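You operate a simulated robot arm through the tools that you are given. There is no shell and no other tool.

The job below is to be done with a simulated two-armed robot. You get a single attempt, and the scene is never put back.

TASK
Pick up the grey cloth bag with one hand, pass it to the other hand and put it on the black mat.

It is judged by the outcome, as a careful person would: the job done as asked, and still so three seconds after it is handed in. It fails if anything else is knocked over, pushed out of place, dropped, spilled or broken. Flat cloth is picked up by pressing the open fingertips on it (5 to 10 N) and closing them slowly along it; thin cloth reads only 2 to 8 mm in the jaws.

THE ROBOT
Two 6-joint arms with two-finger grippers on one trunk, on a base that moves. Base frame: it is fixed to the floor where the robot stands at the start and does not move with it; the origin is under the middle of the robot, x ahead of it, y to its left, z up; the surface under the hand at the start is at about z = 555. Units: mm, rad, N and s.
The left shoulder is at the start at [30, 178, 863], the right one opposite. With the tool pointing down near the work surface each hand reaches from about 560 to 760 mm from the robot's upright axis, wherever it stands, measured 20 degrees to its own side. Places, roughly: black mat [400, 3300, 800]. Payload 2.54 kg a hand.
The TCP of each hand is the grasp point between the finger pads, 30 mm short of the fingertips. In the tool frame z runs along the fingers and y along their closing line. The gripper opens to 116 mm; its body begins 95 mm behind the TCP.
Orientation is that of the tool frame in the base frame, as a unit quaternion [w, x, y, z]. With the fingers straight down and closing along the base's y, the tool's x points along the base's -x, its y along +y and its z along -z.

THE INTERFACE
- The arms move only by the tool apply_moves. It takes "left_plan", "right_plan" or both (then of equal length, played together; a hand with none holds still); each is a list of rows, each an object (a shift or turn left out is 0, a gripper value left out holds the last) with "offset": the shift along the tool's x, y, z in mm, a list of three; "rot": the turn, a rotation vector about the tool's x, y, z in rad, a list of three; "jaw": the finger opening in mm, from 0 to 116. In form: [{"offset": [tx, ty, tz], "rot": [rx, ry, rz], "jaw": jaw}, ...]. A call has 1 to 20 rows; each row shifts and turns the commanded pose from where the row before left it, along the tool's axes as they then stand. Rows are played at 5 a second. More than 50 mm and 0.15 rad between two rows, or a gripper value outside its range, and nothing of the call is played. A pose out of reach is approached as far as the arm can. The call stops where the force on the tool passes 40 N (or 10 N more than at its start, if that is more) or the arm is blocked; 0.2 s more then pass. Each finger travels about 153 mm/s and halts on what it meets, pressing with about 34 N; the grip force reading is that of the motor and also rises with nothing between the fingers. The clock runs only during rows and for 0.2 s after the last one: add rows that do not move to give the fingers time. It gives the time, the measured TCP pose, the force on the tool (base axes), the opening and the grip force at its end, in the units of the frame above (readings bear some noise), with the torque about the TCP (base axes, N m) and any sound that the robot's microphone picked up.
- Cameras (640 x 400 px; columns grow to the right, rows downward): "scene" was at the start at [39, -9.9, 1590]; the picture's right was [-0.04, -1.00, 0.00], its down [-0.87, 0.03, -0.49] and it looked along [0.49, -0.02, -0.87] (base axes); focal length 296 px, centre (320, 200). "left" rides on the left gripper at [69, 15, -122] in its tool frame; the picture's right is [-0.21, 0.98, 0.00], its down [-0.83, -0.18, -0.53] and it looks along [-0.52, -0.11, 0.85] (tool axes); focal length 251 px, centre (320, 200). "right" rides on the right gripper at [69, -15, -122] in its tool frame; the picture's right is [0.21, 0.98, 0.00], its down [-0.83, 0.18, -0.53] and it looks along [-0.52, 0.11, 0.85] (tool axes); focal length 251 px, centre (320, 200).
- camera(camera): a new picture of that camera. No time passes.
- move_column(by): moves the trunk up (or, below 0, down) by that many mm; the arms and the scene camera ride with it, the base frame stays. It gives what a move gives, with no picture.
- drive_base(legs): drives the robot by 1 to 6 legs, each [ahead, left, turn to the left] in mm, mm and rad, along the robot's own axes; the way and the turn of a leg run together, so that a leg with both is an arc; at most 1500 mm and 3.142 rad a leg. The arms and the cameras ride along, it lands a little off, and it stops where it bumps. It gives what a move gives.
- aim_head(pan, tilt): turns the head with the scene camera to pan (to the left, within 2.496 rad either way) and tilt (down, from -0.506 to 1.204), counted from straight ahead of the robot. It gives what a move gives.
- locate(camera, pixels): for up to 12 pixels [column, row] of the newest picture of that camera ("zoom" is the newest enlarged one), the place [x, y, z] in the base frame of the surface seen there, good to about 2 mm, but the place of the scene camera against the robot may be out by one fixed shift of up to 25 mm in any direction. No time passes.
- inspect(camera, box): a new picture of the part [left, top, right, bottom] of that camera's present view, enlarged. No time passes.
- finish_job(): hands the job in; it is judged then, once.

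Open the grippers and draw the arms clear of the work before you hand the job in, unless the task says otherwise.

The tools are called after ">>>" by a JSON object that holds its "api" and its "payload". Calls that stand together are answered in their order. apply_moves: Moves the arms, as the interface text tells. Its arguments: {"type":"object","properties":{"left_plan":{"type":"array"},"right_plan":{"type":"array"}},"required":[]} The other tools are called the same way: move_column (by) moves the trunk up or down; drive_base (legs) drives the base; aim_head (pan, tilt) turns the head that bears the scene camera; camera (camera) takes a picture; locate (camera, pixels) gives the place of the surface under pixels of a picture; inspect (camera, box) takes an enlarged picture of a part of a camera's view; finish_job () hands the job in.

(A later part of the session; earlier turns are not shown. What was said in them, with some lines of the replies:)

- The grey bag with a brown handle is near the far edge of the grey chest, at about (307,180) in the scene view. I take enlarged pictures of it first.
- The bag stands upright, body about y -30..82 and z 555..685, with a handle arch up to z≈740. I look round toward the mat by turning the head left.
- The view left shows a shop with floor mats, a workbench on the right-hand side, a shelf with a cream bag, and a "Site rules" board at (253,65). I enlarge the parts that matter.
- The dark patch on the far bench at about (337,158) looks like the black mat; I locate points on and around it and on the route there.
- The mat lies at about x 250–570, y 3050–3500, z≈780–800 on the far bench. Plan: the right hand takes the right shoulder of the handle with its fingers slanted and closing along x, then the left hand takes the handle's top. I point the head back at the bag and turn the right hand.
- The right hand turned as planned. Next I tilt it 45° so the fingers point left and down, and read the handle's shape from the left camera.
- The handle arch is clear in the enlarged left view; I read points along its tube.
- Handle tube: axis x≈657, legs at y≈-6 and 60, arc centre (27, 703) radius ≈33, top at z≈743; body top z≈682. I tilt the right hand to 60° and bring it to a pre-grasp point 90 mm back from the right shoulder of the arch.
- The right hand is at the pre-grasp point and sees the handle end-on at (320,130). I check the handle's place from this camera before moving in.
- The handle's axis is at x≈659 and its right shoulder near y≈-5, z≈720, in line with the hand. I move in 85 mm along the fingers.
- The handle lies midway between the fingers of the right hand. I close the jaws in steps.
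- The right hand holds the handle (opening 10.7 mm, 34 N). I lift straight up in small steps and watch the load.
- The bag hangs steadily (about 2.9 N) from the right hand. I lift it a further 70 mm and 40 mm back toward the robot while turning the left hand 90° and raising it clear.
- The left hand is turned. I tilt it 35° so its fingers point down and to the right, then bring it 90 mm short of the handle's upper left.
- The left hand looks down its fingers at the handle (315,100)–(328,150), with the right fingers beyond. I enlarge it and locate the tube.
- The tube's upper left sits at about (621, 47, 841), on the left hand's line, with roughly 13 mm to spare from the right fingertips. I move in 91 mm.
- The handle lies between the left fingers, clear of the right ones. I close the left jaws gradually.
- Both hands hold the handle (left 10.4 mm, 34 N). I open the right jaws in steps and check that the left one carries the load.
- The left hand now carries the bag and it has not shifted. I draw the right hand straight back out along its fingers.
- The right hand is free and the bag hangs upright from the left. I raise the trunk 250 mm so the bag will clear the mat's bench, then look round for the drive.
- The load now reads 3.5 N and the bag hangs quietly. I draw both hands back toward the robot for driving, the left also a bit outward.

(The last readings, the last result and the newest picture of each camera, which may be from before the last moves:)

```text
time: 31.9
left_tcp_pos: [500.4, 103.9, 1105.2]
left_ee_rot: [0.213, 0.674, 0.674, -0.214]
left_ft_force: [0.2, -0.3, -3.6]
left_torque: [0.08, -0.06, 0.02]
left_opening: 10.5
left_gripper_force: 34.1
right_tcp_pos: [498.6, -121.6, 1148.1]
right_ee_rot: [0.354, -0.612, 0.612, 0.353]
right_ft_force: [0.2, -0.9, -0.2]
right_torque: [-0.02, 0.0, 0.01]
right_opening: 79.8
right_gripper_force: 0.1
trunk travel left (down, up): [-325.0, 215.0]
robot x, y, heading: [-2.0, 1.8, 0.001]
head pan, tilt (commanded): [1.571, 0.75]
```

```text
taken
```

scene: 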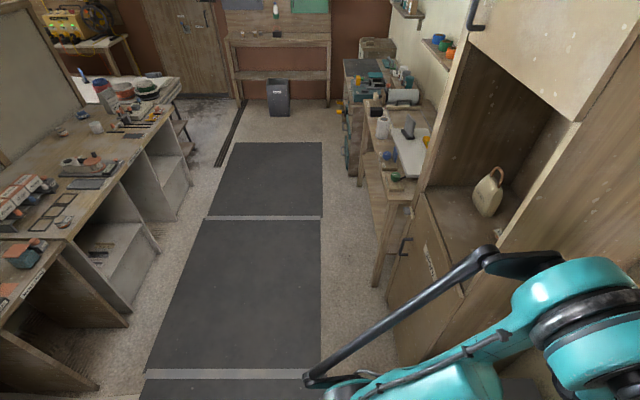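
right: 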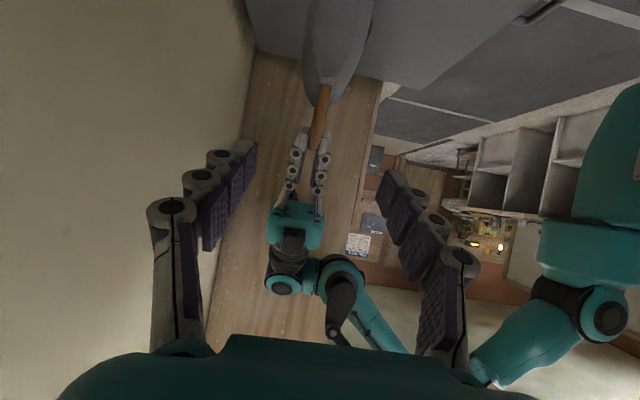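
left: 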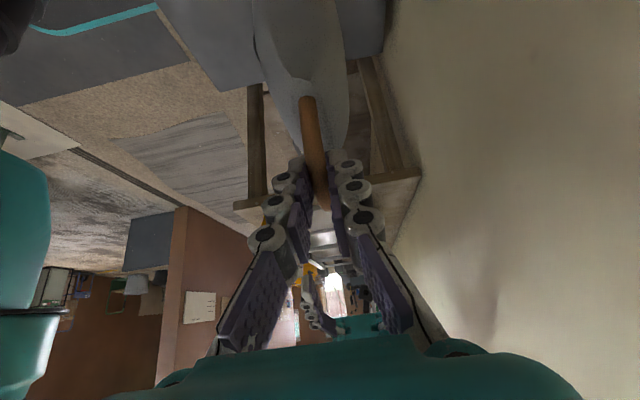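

The corridor toward the mat lies between the fixings bench (left) and the Store cabinet and bench (right). I locate their edges to plan the drive.

>>> {"api": "locate", "payload": {"camera": "scene", "pixels": [[130, 318], [192, 180], [410, 350], [375, 280], [400, 240], [425, 195], [345, 65], [350, 170], [150, 105], [60, 240], [95, 390], [395, 330]]}}

>>> {"api": "inspect", "payload": {"camera": "scene", "box": [320, 30, 470, 300]}}

>>> {"api": "inspect", "payload": {"camera": "scene", "box": [330, 40, 430, 110]}}

```text
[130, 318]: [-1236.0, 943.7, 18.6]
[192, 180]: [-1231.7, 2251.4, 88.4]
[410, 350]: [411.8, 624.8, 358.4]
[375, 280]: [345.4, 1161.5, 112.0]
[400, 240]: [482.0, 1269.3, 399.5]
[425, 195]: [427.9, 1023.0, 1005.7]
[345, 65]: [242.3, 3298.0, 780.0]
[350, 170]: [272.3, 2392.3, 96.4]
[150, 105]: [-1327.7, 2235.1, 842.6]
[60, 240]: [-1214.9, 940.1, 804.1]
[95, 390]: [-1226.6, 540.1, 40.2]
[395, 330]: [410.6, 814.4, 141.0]
```

```text
1.48 times, centred on (395, 165) of scene
```

zoom: 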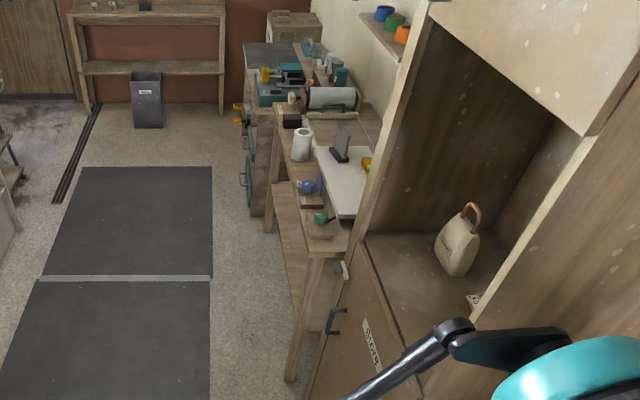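

```text
5.71 times, centred on (380, 75) of scene
```

zoom: 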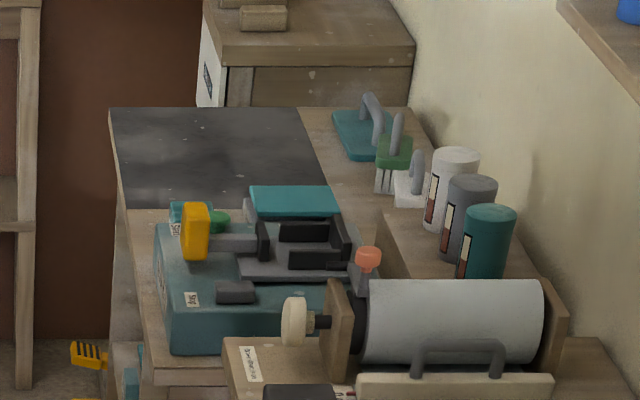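

Fixings bench front is at x≈-1215, the mat bench front at x≈242, so the corridor centre is near x≈-490. I back up 480 mm and shift left 1500 mm, keeping the hands well short of the benches.

>>> {"api": "drive_base", "payload": {"legs": [[-480, 0, 0], [0, 1400, 0]]}}

>>> {"api": "camera", "payload": {"camera": "scene"}}

>>> {"api": "camera", "payload": {"camera": "left"}}

```text
time: 41.4
left_tcp_pos: [11.5, 1518.0, 1105.3]
left_ee_rot: [0.213, 0.672, 0.677, -0.212]
left_ft_force: [0.6, 0.1, -2.0]
left_torque: [0.05, 0.0, -0.03]
left_opening: 10.7
left_gripper_force: 33.9
right_tcp_pos: [11.1, 1292.9, 1149.2]
right_ee_rot: [-0.353, 0.614, -0.609, -0.356]
right_ft_force: [-0.1, 0.0, -0.7]
right_torque: [-0.02, 0.03, 0.01]
right_opening: 80.2
right_gripper_force: 0.1
trunk travel left (down, up): [-325.0, 215.0]
robot x, y, heading: [-487.3, 1410.6, 0.008]
head pan, tilt (commanded): [1.571, 0.75]
```

```text
taken
```

scene: 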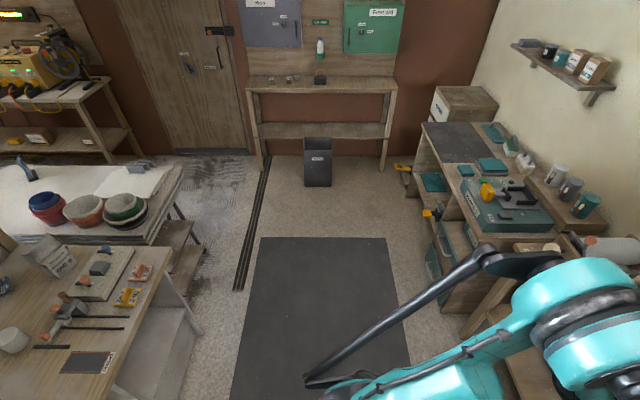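

```text
taken
```

left: 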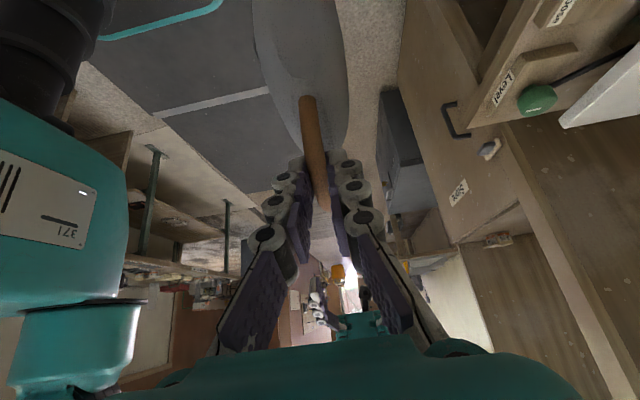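

The bag is still upright in the left hand. Now I enlarge the mat bench at (420–560, 110–310) and locate its parts, including the yellow and teal things sticking out at its front.

>>> {"api": "inspect", "payload": {"camera": "scene", "box": [380, 70, 600, 320]}}

>>> {"api": "locate", "payload": {"camera": "scene", "pixels": [[424, 125], [483, 125], [500, 165], [435, 165], [403, 166], [428, 213], [440, 235], [455, 145], [465, 110], [497, 135], [437, 310], [380, 165]]}}

```text
1.60 times, centred on (490, 195) of scene
```

zoom: 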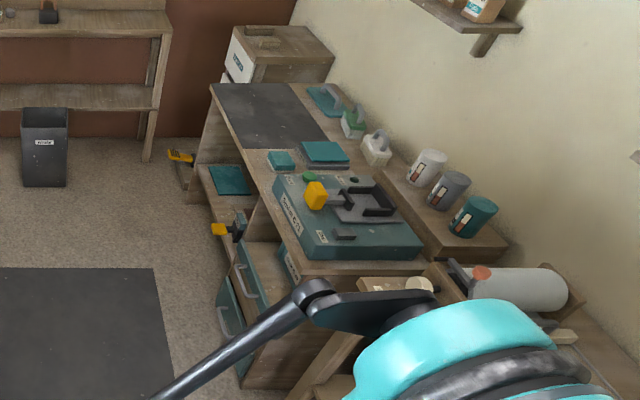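

```text
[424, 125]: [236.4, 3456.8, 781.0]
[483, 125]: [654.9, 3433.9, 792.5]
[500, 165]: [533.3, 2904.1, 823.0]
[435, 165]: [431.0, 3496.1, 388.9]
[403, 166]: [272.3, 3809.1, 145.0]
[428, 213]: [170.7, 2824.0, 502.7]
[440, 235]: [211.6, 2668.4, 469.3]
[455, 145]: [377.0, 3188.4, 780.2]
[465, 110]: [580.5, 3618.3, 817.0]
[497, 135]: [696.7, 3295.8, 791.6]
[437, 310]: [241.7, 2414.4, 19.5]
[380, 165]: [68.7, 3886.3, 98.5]
```

I locate the mat's corners and the yellow things at the bench front in the enlarged picture.

>>> {"api": "locate", "payload": {"camera": "zoom", "pixels": [[214, 87], [285, 86], [320, 137], [250, 146], [268, 115], [181, 156], [192, 165], [220, 229], [240, 225], [45, 120], [345, 150], [225, 185]]}}

```text
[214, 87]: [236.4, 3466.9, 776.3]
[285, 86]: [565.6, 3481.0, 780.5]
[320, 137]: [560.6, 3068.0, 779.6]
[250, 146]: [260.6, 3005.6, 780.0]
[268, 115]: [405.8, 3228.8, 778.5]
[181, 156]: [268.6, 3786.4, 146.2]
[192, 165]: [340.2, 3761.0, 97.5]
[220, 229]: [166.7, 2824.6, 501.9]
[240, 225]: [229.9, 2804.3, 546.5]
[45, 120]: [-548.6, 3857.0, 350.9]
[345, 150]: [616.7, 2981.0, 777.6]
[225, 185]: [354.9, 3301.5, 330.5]
```

The mat spans about x 240–565, y 3000–3480. I shift left another 1400 mm and look again.

>>> {"api": "drive_base", "payload": {"legs": [[0, 1400, 0]]}}

>>> {"api": "aim_head", "payload": {"pan": 0.6, "tilt": 0.75}}

>>> {"api": "camera", "payload": {"camera": "scene"}}

>>> {"api": "camera", "payload": {"camera": "left"}}

```text
time: 48.5
left_tcp_pos: [17.5, 2943.8, 1104.6]
left_ee_rot: [0.212, 0.677, 0.672, -0.213]
left_ft_force: [1.1, 0.3, -3.3]
left_torque: [0.07, -0.01, -0.02]
left_opening: 10.3
left_gripper_force: 33.9
right_tcp_pos: [11.9, 2718.5, 1149.1]
right_ee_rot: [0.356, -0.609, 0.616, 0.352]
right_ft_force: [-0.2, 0.1, -0.3]
right_torque: [0.01, -0.02, 0.0]
right_opening: 80.0
right_gripper_force: 0.1
trunk travel left (down, up): [-325.0, 215.0]
robot x, y, heading: [-487.1, 2848.7, -0.008]
head pan, tilt (commanded): [1.571, 0.75]
```

```text
time: 49.7
left_tcp_pos: [16.3, 2943.9, 1105.3]
left_ee_rot: [0.212, 0.678, 0.671, -0.214]
left_ft_force: [0.8, 0.3, -2.4]
left_torque: [0.11, 0.01, 0.01]
left_opening: 10.5
left_gripper_force: 33.9
right_tcp_pos: [10.5, 2717.7, 1149.3]
right_ee_rot: [0.356, -0.609, 0.615, 0.352]
right_ft_force: [0.5, -0.7, -0.5]
right_torque: [0.03, -0.01, 0.05]
right_opening: 80.1
right_gripper_force: 0.0
trunk travel left (down, up): [-325.0, 215.0]
robot x, y, heading: [-484.3, 2846.4, -0.017]
head pan, tilt (commanded): [0.6, 0.75]
```

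```text
taken
```

scene: 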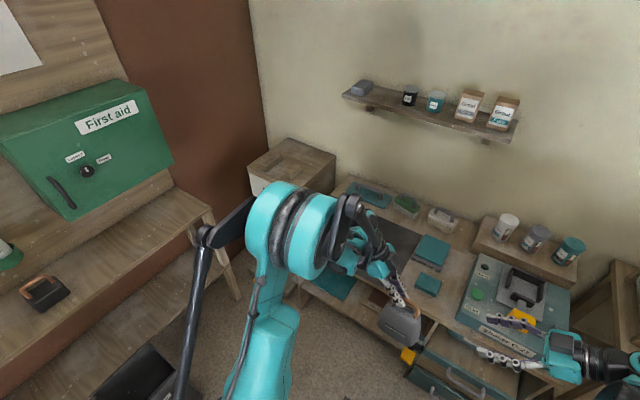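

```text
taken
```

left: 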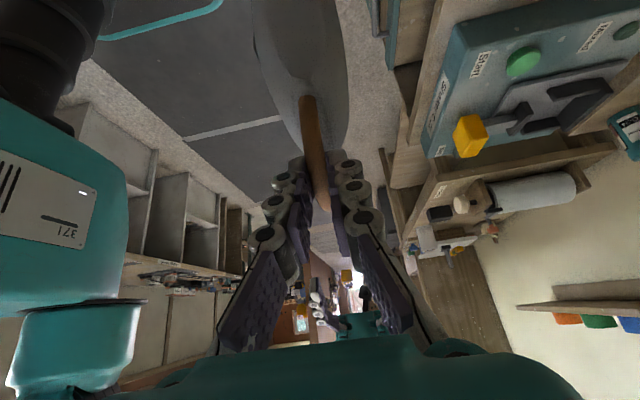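

I measure how far left the arm's elbow sticks out, and where the table with the leg at (215,225), the bin, and the bench lie.

>>> {"api": "locate", "payload": {"camera": "scene", "pixels": [[205, 235], [200, 210], [180, 350], [140, 380], [160, 130], [50, 290], [270, 210], [405, 225], [430, 250], [428, 283], [340, 190], [250, 165]]}}

>>> {"api": "inspect", "payload": {"camera": "scene", "box": [300, 160, 480, 380]}}

```text
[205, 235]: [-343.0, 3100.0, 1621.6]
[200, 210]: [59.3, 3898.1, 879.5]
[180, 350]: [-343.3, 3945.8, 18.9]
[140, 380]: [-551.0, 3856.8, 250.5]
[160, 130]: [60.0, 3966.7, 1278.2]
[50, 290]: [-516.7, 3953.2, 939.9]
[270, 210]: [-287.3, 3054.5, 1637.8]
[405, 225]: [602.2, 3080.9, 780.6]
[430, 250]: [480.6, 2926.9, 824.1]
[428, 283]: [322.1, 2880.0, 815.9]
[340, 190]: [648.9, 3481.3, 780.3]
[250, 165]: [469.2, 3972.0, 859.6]
```

```text
1.82 times, centred on (390, 270) of scene
```

zoom: 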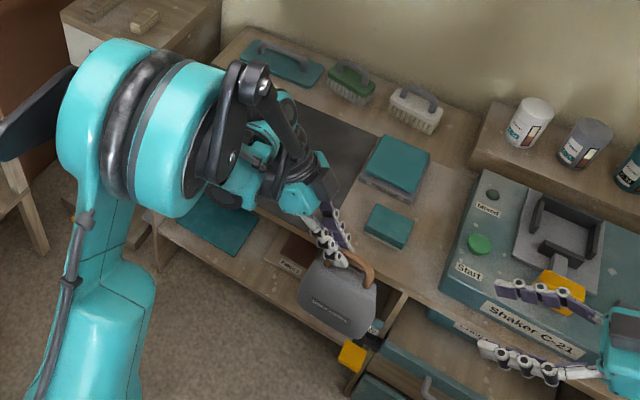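

The elbow reaches only about 250 mm to the robot's left, so there is ample room. I drive ahead 265 mm and left 350 mm with a small heading correction.

>>> {"api": "drive_base", "payload": {"legs": [[0, 350, 0.012], [262, 0, 0]]}}

>>> {"api": "aim_head", "payload": {"pan": 0.1, "tilt": 0.9}}

>>> {"api": "camera", "payload": {"camera": "scene"}}

>>> {"api": "camera", "payload": {"camera": "left"}}

>>> {"api": "camera", "payload": {"camera": "right"}}

```text
time: 53.5
left_tcp_pos: [288.6, 3296.8, 1104.8]
left_ee_rot: [0.213, 0.673, 0.675, -0.214]
left_ft_force: [0.0, 0.2, -3.4]
left_torque: [0.08, -0.02, -0.02]
left_opening: 10.4
left_gripper_force: 34.0
right_tcp_pos: [286.5, 3071.5, 1149.2]
right_ee_rot: [-0.354, 0.612, -0.612, -0.354]
right_ft_force: [0.0, 0.7, 0.0]
right_torque: [-0.02, 0.04, 0.02]
right_opening: 80.0
right_gripper_force: 0.0
trunk travel left (down, up): [-325.0, 215.0]
robot x, y, heading: [-213.3, 3192.9, 0.005]
head pan, tilt (commanded): [0.6, 0.75]
```

```text
time: 54.4
left_tcp_pos: [287.3, 3297.1, 1105.0]
left_ee_rot: [0.213, 0.673, 0.676, -0.213]
left_ft_force: [0.2, 0.1, -3.7]
left_torque: [0.06, 0.0, 0.02]
left_opening: 10.5
left_gripper_force: 34.3
right_tcp_pos: [286.5, 3072.3, 1148.4]
right_ee_rot: [-0.354, 0.613, -0.612, -0.354]
right_ft_force: [0.8, 0.6, 0.3]
right_torque: [0.04, -0.02, 0.01]
right_opening: 80.1
right_gripper_force: 0.1
trunk travel left (down, up): [-325.0, 215.0]
robot x, y, heading: [-213.9, 3195.1, 0.0]
head pan, tilt (commanded): [0.099, 0.901]
```

```text
taken
```

scene: 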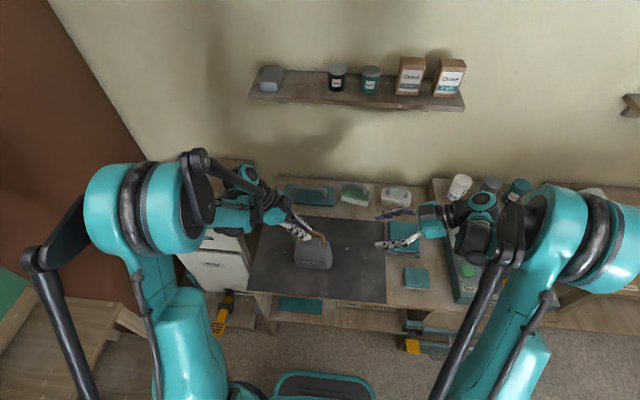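

```text
taken
```

left: 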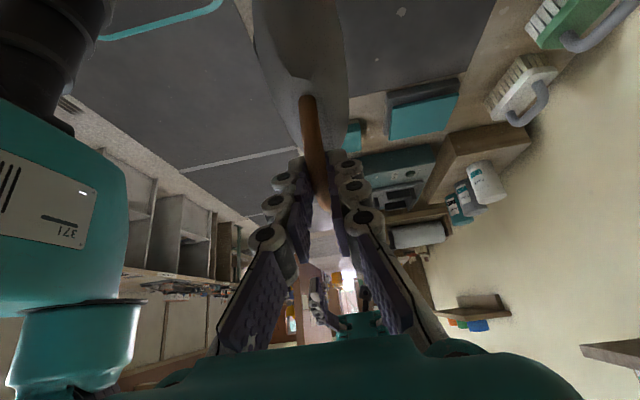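

```text
taken
```

right: 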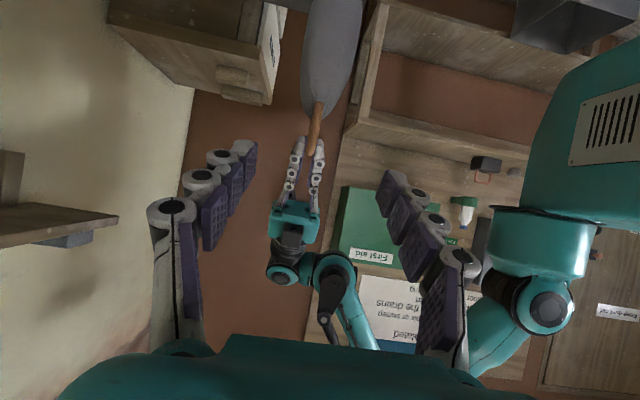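

The robot stands in front of the mat and the bag is over its front part. I locate the mat's surface and edges with both the left wrist camera and the scene camera.

>>> {"api": "locate", "payload": {"camera": "left", "pixels": [[400, 12], [360, 80], [400, 60], [450, 70], [465, 78], [480, 40], [370, 91], [240, 5], [240, 60], [425, 105], [355, 125], [355, 30]]}}

>>> {"api": "locate", "payload": {"camera": "scene", "pixels": [[252, 288], [385, 300], [383, 232], [283, 218], [355, 250], [318, 285], [265, 270], [400, 235], [415, 278], [345, 300], [318, 255], [390, 260]]}}

>>> {"api": "inspect", "payload": {"camera": "scene", "box": [220, 170, 460, 330]}}

```text
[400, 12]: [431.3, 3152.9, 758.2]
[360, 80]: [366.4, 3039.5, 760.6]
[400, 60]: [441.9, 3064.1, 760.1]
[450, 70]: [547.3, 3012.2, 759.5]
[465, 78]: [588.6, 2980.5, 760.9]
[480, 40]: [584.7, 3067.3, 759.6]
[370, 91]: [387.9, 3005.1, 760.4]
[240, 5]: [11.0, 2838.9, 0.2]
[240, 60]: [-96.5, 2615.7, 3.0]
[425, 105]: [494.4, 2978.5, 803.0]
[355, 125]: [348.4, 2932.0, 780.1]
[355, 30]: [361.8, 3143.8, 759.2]
```

```text
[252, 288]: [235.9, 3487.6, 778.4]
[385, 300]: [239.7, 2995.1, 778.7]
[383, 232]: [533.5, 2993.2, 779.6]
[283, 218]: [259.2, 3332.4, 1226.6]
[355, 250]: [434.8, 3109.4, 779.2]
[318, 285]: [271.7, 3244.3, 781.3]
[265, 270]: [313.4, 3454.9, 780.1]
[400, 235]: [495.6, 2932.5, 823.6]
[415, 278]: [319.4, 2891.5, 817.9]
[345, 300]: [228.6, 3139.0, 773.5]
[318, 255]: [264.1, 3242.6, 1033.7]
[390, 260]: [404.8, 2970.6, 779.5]
```

```text
2.50 times, centred on (340, 250) of scene
```

zoom: 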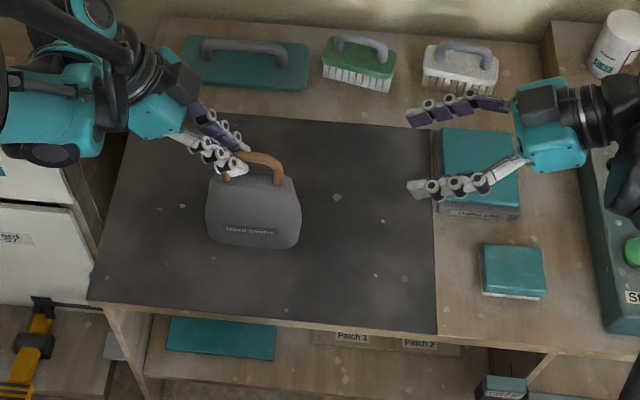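

The wrist camera gives the mat's top as z≈760, with the mat about x 235–560, y 2995–3487. I carry the bag 115 mm forward over its middle, then lower it 100 mm.

>>> {"api": "apply_moves", "payload": {"left_plan": [{"offset": [-3.1, 28.75, 2.15]}, {"offset": [-3.1, 28.75, 2.15]}, {"offset": [-3.1, 28.75, 2.15]}, {"offset": [-3.1, 28.75, 2.15]}, {}, {"offset": [11.48, 0, 16.38]}, {"offset": [11.48, 0, 16.38]}, {"offset": [11.48, 0, 16.38]}, {"offset": [11.48, 0, 16.38]}, {"offset": [11.48, 0, 16.38]}, {}, {}]}}

>>> {"api": "inspect", "payload": {"camera": "scene", "box": [220, 170, 460, 330]}}

>>> {"api": "camera", "payload": {"camera": "left"}}

>>> {"api": "camera", "payload": {"camera": "right"}}

```text
time: 57.0
left_tcp_pos: [404.2, 3280.9, 1001.0]
left_ee_rot: [0.213, 0.674, 0.675, -0.212]
left_ft_force: [-0.4, -1.1, -2.5]
left_torque: [0.09, -0.02, -0.03]
left_opening: 10.6
left_gripper_force: 34.0
right_tcp_pos: [287.5, 3072.3, 1149.0]
right_ee_rot: [-0.353, 0.613, -0.612, -0.354]
right_ft_force: [0.9, 0.2, -0.6]
right_torque: [0.0, 0.01, 0.01]
right_opening: 79.8
right_gripper_force: 0.0
trunk travel left (down, up): [-325.0, 215.0]
robot x, y, heading: [-215.5, 3194.7, 0.001]
head pan, tilt (commanded): [0.099, 0.901]
```

```text
2.50 times, centred on (340, 250) of scene
```

zoom: 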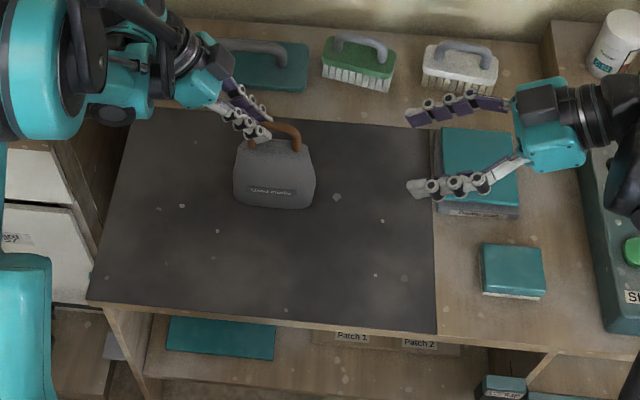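

```text
taken
```

left: 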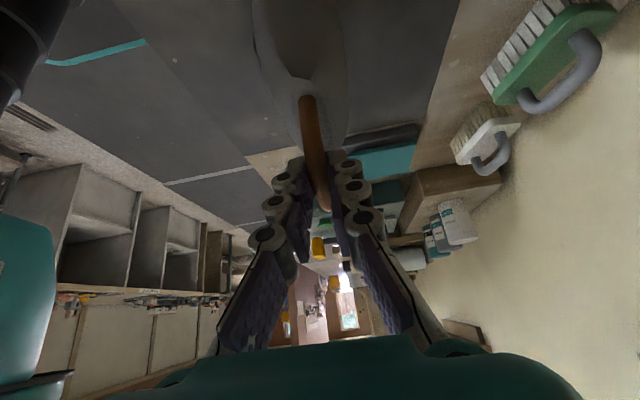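

```text
taken
```

right: 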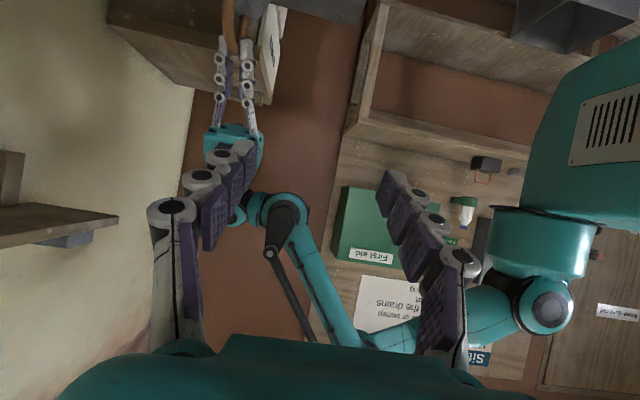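

The bag hangs about 50 mm above the mat with its bottom edge at (275,207) in the enlarged view. I check the mat's edges and height near the bag before the last part.

>>> {"api": "locate", "payload": {"camera": "left", "pixels": [[400, 100], [360, 120], [440, 60], [455, 5], [425, 110], [365, 40], [240, 130], [300, 90], [285, 20], [345, 20]]}}

>>> {"api": "inspect", "payload": {"camera": "scene", "box": [280, 190, 380, 270]}}

>>> {"api": "locate", "payload": {"camera": "zoom", "pixels": [[220, 235], [230, 260], [300, 270], [350, 262], [340, 200], [260, 200], [300, 225], [270, 300], [170, 250], [400, 250]]}}

```text
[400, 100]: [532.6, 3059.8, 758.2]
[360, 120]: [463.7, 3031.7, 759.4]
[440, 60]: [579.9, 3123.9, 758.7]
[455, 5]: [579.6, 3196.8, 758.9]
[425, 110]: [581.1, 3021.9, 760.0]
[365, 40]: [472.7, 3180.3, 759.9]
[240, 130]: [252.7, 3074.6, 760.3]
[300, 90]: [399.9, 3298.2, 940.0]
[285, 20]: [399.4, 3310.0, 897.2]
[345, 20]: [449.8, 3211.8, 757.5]
```

```text
5.00 times, centred on (330, 230) of scene
```

zoom: 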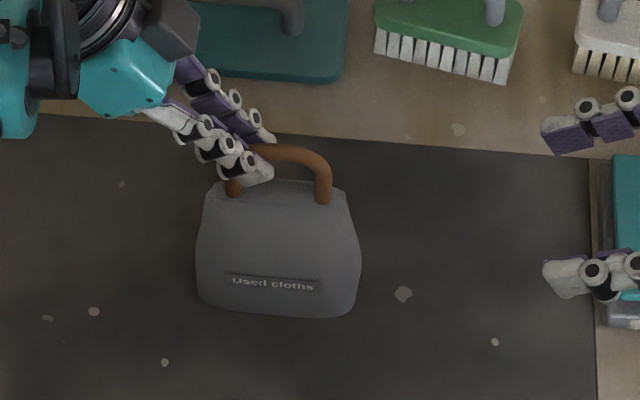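

```text
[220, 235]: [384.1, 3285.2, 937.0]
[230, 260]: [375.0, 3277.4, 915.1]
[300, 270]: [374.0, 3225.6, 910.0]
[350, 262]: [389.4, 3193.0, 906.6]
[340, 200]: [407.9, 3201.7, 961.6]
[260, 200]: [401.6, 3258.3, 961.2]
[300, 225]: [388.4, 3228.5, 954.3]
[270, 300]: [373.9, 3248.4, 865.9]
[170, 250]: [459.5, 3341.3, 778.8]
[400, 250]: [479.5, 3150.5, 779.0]
```

Mat back edge is at x≈580 and the bag is centred over it at about (402, 3252), almost level. I lower 40 mm further in small steps.

>>> {"api": "apply_moves", "payload": {"left_plan": [{"offset": [5.74, 0, 8.19]}, {"offset": [5.74, 0, 8.19]}, {"offset": [5.74, 0, 8.19]}, {"offset": [5.74, 0, 8.19]}, {}, {}]}}

>>> {"api": "inspect", "payload": {"camera": "scene", "box": [280, 190, 380, 270]}}

>>> {"api": "camera", "payload": {"camera": "left"}}

```text
time: 58.4
left_tcp_pos: [403.6, 3281.0, 965.2]
left_ee_rot: [0.213, 0.673, 0.676, -0.212]
left_ft_force: [-0.3, -0.3, -2.7]
left_torque: [0.07, 0.0, -0.02]
left_opening: 10.7
left_gripper_force: 33.9
right_tcp_pos: [286.1, 3072.4, 1147.3]
right_ee_rot: [-0.354, 0.613, -0.611, -0.355]
right_ft_force: [-0.1, -0.4, -0.9]
right_torque: [0.02, 0.02, -0.04]
right_opening: 80.0
right_gripper_force: 0.1
trunk travel left (down, up): [-325.0, 215.0]
robot x, y, heading: [-217.5, 3194.6, 0.005]
head pan, tilt (commanded): [0.099, 0.901]
```

```text
5.00 times, centred on (330, 230) of scene
```

zoom: 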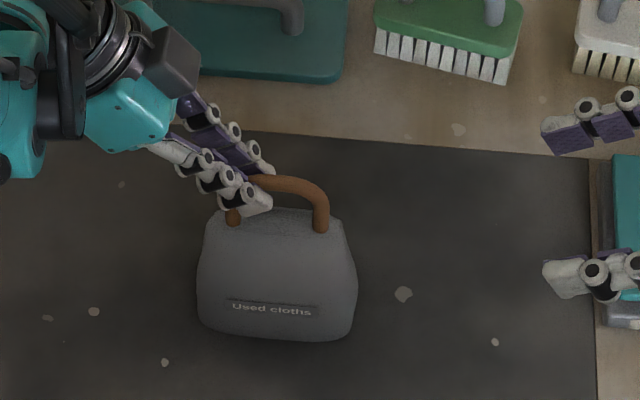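

```text
taken
```

left: 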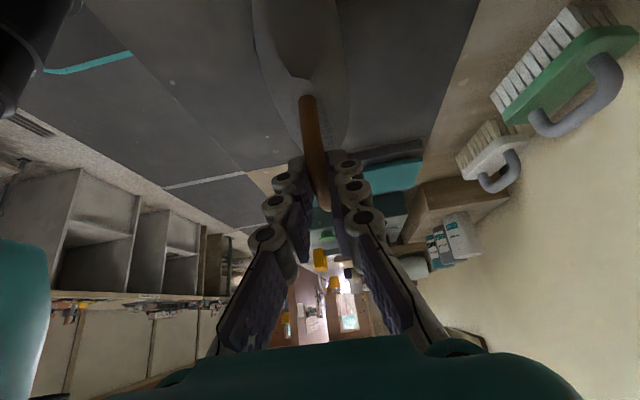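

Load is still about 2.7 N, so the bag is free, roughly 15 mm above the mat. I lower 10 mm in 2.5 mm steps.

>>> {"api": "apply_moves", "payload": {"left_plan": [{"offset": [1.435, 0, 2.05]}, {"offset": [1.435, 0, 2.05]}, {"offset": [1.435, 0, 2.05]}, {"offset": [1.435, 0, 2.05]}, {}, {}]}}

```text
time: 59.8
left_tcp_pos: [403.1, 3281.6, 954.3]
left_ee_rot: [0.213, 0.673, 0.676, -0.212]
left_ft_force: [0.3, -0.1, -2.7]
left_torque: [0.07, 0.0, 0.02]
left_opening: 10.6
left_gripper_force: 33.9
right_tcp_pos: [285.8, 3071.3, 1150.6]
right_ee_rot: [-0.354, 0.613, -0.612, -0.353]
right_ft_force: [0.5, 0.1, -1.4]
right_torque: [0.02, 0.03, 0.02]
right_opening: 80.1
right_gripper_force: 0.1
trunk travel left (down, up): [-325.0, 215.0]
robot x, y, heading: [-210.6, 3193.3, 0.005]
head pan, tilt (commanded): [0.099, 0.901]
```

No contact yet (still -2.7 N). I lower 4 mm more in 1 mm steps.

>>> {"api": "apply_moves", "payload": {"left_plan": [{"offset": [0.574, 0, 0.819]}, {"offset": [0.574, 0, 0.819]}, {"offset": [0.574, 0, 0.819]}, {"offset": [0.574, 0, 0.819]}, {}, {}]}}

```text
time: 61.2
left_tcp_pos: [402.3, 3281.4, 950.8]
left_ee_rot: [0.212, 0.674, 0.675, -0.212]
left_ft_force: [-0.4, -0.7, -4.1]
left_torque: [0.09, -0.03, 0.0]
left_opening: 10.3
left_gripper_force: 34.1
right_tcp_pos: [286.6, 3072.0, 1148.2]
right_ee_rot: [0.354, -0.612, 0.612, 0.354]
right_ft_force: [0.0, -0.3, 1.1]
right_torque: [0.01, 0.0, -0.02]
right_opening: 79.9
right_gripper_force: 0.1
trunk travel left (down, up): [-325.0, 215.0]
robot x, y, heading: [-211.7, 3193.0, 0.004]
head pan, tilt (commanded): [0.099, 0.901]
```

Still hanging free (-4.1 N). I go on down 4 mm in 1 mm steps.

>>> {"api": "apply_moves", "payload": {"left_plan": [{"offset": [0.574, 0, 0.819]}, {"offset": [0.574, 0, 0.819]}, {"offset": [0.574, 0, 0.819]}, {"offset": [0.574, 0, 0.819]}, {}, {}]}}

>>> {"api": "inspect", "payload": {"camera": "scene", "box": [280, 190, 380, 270]}}

```text
time: 62.6
left_tcp_pos: [402.8, 3283.2, 948.8]
left_ee_rot: [0.213, 0.674, 0.674, -0.213]
left_ft_force: [1.3, 3.1, 12.8]
left_torque: [-0.52, -0.04, 0.09]
left_opening: 10.5
left_gripper_force: 35.0
right_tcp_pos: [284.9, 3071.5, 1148.9]
right_ee_rot: [-0.354, 0.612, -0.611, -0.354]
right_ft_force: [-0.4, 0.0, -0.8]
right_torque: [0.04, -0.02, -0.02]
right_opening: 79.8
right_gripper_force: 0.0
trunk travel left (down, up): [-325.0, 215.0]
robot x, y, heading: [-211.9, 3191.3, 0.002]
head pan, tilt (commanded): [0.099, 0.901]
```

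```text
5.00 times, centred on (330, 230) of scene
```

zoom: 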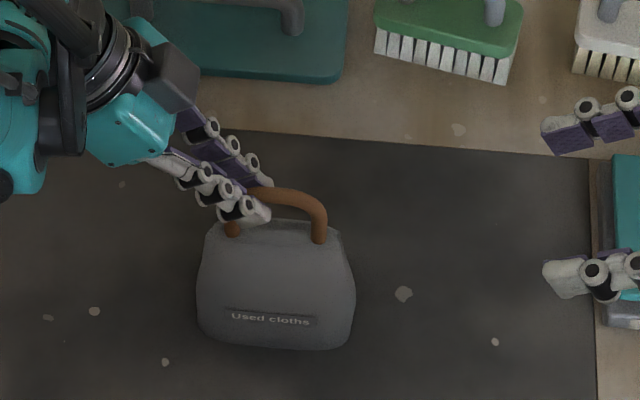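

The bag now bears on the mat (+12.8 N). I ease back up 1 mm to take off the pressure before letting go.

>>> {"api": "apply_moves", "payload": {"left_plan": [{"offset": [-0.574, 0, -0.819]}, {}, {}]}}

```text
time: 63.4
left_tcp_pos: [402.6, 3282.8, 948.1]
left_ee_rot: [0.214, 0.673, 0.675, -0.212]
left_ft_force: [1.8, 1.1, 10.8]
left_torque: [-0.52, -0.01, 0.06]
left_opening: 10.6
left_gripper_force: 34.1
right_tcp_pos: [286.1, 3071.9, 1148.5]
right_ee_rot: [-0.354, 0.612, -0.612, -0.354]
right_ft_force: [0.0, -0.1, -0.3]
right_torque: [0.0, 0.02, -0.03]
right_opening: 80.0
right_gripper_force: 0.0
trunk travel left (down, up): [-325.0, 215.0]
robot x, y, heading: [-210.1, 3194.8, 0.004]
head pan, tilt (commanded): [0.099, 0.901]
```

It still presses with about 11 N; I ease up another 1.5 mm.

>>> {"api": "apply_moves", "payload": {"left_plan": [{"offset": [-0.43, 0, -0.614]}, {"offset": [-0.43, 0, -0.614]}, {}, {}]}}

```text
time: 64.4
left_tcp_pos: [403.6, 3283.6, 951.1]
left_ee_rot: [0.213, 0.673, 0.676, -0.212]
left_ft_force: [-0.5, 0.0, -3.2]
left_torque: [0.1, 0.02, 0.02]
left_opening: 10.5
left_gripper_force: 34.4
right_tcp_pos: [286.2, 3071.5, 1149.6]
right_ee_rot: [-0.354, 0.613, -0.612, -0.354]
right_ft_force: [0.0, 0.0, -0.7]
right_torque: [-0.01, -0.01, 0.03]
right_opening: 80.2
right_gripper_force: 0.0
trunk travel left (down, up): [-325.0, 215.0]
robot x, y, heading: [-211.4, 3189.3, -0.001]
head pan, tilt (commanded): [0.099, 0.901]
```

Now it hangs free again by less than a millimetre. I lower 0.8 mm to just touching.

>>> {"api": "apply_moves", "payload": {"left_plan": [{"offset": [0.46, 0, 0.655]}, {}, {}]}}

```text
time: 65.2
left_tcp_pos: [404.7, 3282.4, 949.1]
left_ee_rot: [0.213, 0.673, 0.675, -0.213]
left_ft_force: [-0.3, -0.4, -2.3]
left_torque: [0.07, 0.0, -0.01]
left_opening: 10.6
left_gripper_force: 33.7
right_tcp_pos: [285.5, 3071.9, 1147.6]
right_ee_rot: [0.354, -0.612, 0.612, 0.354]
right_ft_force: [-0.4, -0.1, 0.4]
right_torque: [-0.02, -0.02, 0.0]
right_opening: 80.0
right_gripper_force: 0.1
trunk travel left (down, up): [-325.0, 215.0]
robot x, y, heading: [-216.6, 3188.4, 0.008]
head pan, tilt (commanded): [0.099, 0.901]
```

Nearly touching (-2.3 N). I lower 0.5 mm more and open the left jaws gradually.

>>> {"api": "apply_moves", "payload": {"left_plan": [{"offset": [0.29, 0, 0.41]}, {}, {"jaw": 12}, {"jaw": 14}, {"jaw": 18}, {"jaw": 26}, {"jaw": 45}, {"jaw": 70}, {"jaw": 90}, {}, {}]}}

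>>> {"api": "inspect", "payload": {"camera": "scene", "box": [280, 190, 380, 270]}}

>>> {"api": "camera", "payload": {"camera": "left"}}

```text
time: 67.6
left_tcp_pos: [403.1, 3282.0, 948.5]
left_ee_rot: [0.213, 0.674, 0.675, -0.211]
left_ft_force: [-0.3, -0.2, 0.1]
left_torque: [0.03, 0.03, -0.01]
left_opening: 90.0
left_gripper_force: 0.0
right_tcp_pos: [286.2, 3072.1, 1148.7]
right_ee_rot: [-0.354, 0.613, -0.612, -0.354]
right_ft_force: [-0.4, 0.4, 0.1]
right_torque: [-0.04, -0.02, 0.03]
right_opening: 80.0
right_gripper_force: 0.1
trunk travel left (down, up): [-325.0, 215.0]
robot x, y, heading: [-212.6, 3193.9, 0.003]
head pan, tilt (commanded): [0.099, 0.901]
```

```text
5.00 times, centred on (330, 230) of scene
```

zoom: 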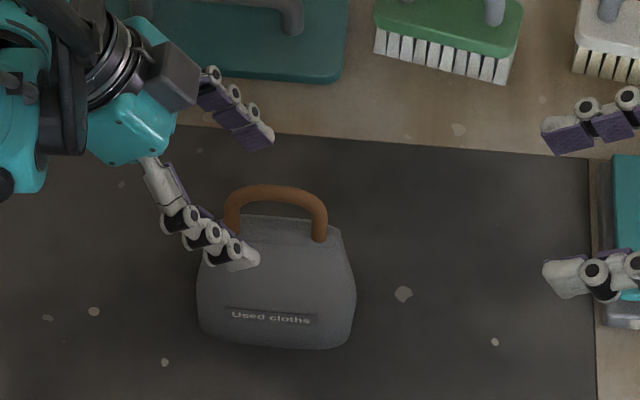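

```text
taken
```

left: 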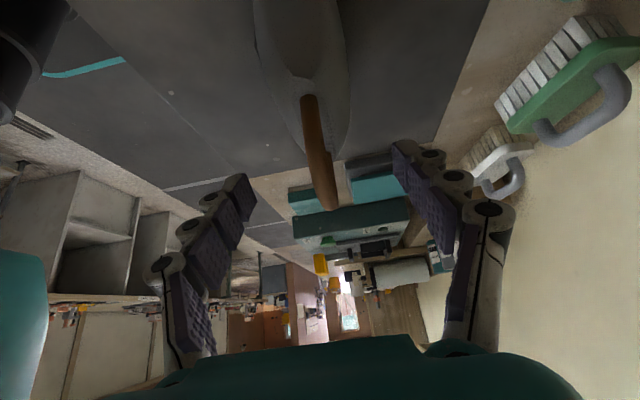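

The bag stands upright on the mat, released. I draw the left hand straight back along its fingers, up and to the left.

>>> {"api": "apply_moves", "payload": {"left_plan": [{"offset": [0, 0, -15]}, {"offset": [0, 0, -20]}, {"offset": [0, 0, -30]}, {"offset": [0, 0, -30]}, {"offset": [0, 0, -30]}, {}, {}]}}

>>> {"api": "camera", "payload": {"camera": "scene"}}

>>> {"api": "inspect", "payload": {"camera": "scene", "box": [220, 170, 460, 330]}}

```text
time: 69.2
left_tcp_pos: [403.2, 3358.3, 1049.7]
left_ee_rot: [0.212, 0.674, 0.675, -0.212]
left_ft_force: [-0.3, -0.3, -0.2]
left_torque: [0.02, 0.02, -0.03]
left_opening: 90.1
left_gripper_force: 0.0
right_tcp_pos: [285.8, 3072.6, 1149.3]
right_ee_rot: [-0.354, 0.613, -0.611, -0.355]
right_ft_force: [-0.8, -0.2, 0.2]
right_torque: [0.01, 0.02, 0.06]
right_opening: 80.2
right_gripper_force: 0.0
trunk travel left (down, up): [-325.0, 215.0]
robot x, y, heading: [-212.7, 3194.0, -0.001]
head pan, tilt (commanded): [0.099, 0.901]
```

```text
taken
```

scene: 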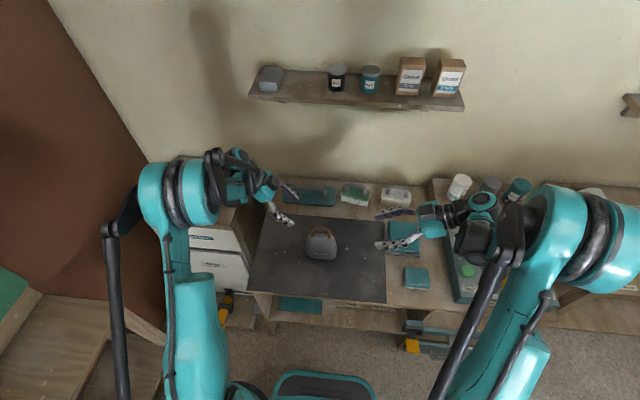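

```text
2.50 times, centred on (340, 250) of scene
```

zoom: 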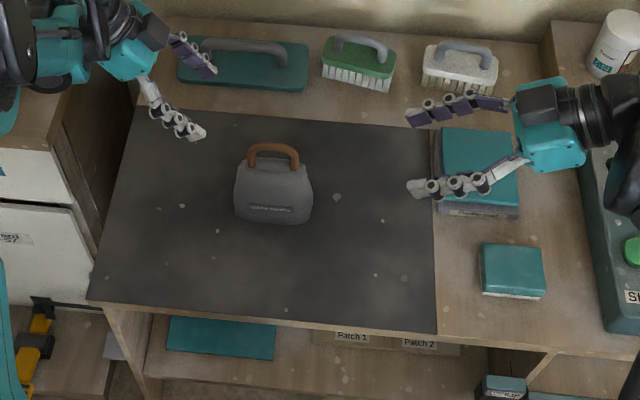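

The bag stands alone near the mat's middle and nothing else has moved. I open both grippers fully, draw the left hand up and back, then back the robot away.

>>> {"api": "apply_moves", "payload": {"left_plan": [{"offset": [-6.9, -24, -9.8]}, {"offset": [-6.9, -24, -9.8]}, {"offset": [-6.9, -24, -9.8]}, {"offset": [-6.9, -24, -9.8]}, {"offset": [-6.9, -24, -9.8], "jaw": 116}, {}, {}], "right_plan": [{}, {}, {}, {}, {"jaw": 116}, {}, {}]}}

>>> {"api": "drive_base", "payload": {"legs": [[-250, 0, 0]]}}

>>> {"api": "camera", "payload": {"camera": "scene"}}

>>> {"api": "inspect", "payload": {"camera": "scene", "box": [220, 110, 460, 270]}}

```text
time: 70.8
left_tcp_pos: [282.4, 3353.7, 1108.3]
left_ee_rot: [0.213, 0.673, 0.675, -0.213]
left_ft_force: [0.4, -0.2, -0.3]
left_torque: [0.0, -0.01, -0.02]
left_opening: 116.0
left_gripper_force: 0.0
right_tcp_pos: [285.2, 3071.1, 1148.6]
right_ee_rot: [-0.353, 0.613, -0.611, -0.355]
right_ft_force: [-0.1, -0.3, 0.1]
right_torque: [0.01, -0.02, -0.01]
right_opening: 116.1
right_gripper_force: 0.1
trunk travel left (down, up): [-325.0, 215.0]
robot x, y, heading: [-216.2, 3195.9, -0.002]
head pan, tilt (commanded): [0.099, 0.901]
```

```text
time: 72.7
left_tcp_pos: [33.2, 3352.9, 1108.2]
left_ee_rot: [0.213, 0.672, 0.677, -0.211]
left_ft_force: [-0.7, 1.1, -0.4]
left_torque: [0.02, -0.02, -0.01]
left_opening: 116.0
left_gripper_force: 0.1
right_tcp_pos: [37.5, 3072.2, 1149.9]
right_ee_rot: [-0.354, 0.613, -0.611, -0.354]
right_ft_force: [-0.5, -0.2, -0.2]
right_torque: [-0.01, 0.04, -0.01]
right_opening: 116.3
right_gripper_force: 0.1
trunk travel left (down, up): [-325.0, 215.0]
robot x, y, heading: [-460.8, 3190.0, 0.006]
head pan, tilt (commanded): [0.099, 0.901]
```

```text
taken
```

scene: 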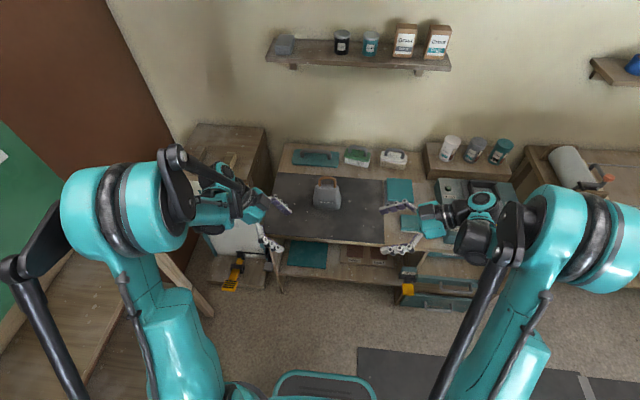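

```text
2.50 times, centred on (340, 190) of scene
```

zoom: 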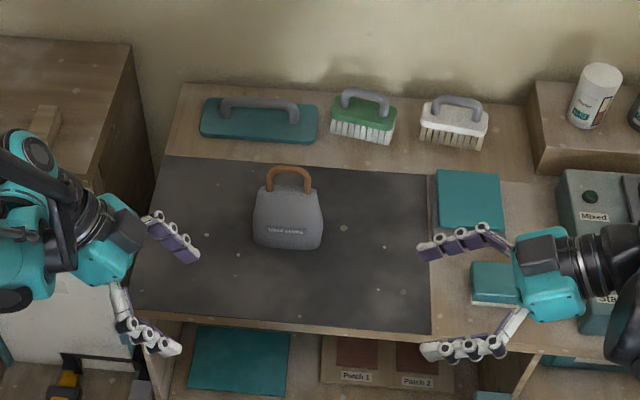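

The bag stands upright on the black mat at (287,210) in the enlarged view. Both grippers are open and clear, and everything around is in place, so I hand the job in.

>>> {"api": "finish_job", "payload": {}}

```text
The job is handed in.
```

The grey cloth bag is standing upright near the middle of the black mat, and I've handed the job in.

The right hand picked the bag up by its handle and lifted it clear. The left hand then took the handle, and the right let go. The left hand carried the bag over and set it down on the mat.

I saw no sign that anything else was knocked or moved along the way. Both grippers are open and the robot is backed away from the bench.
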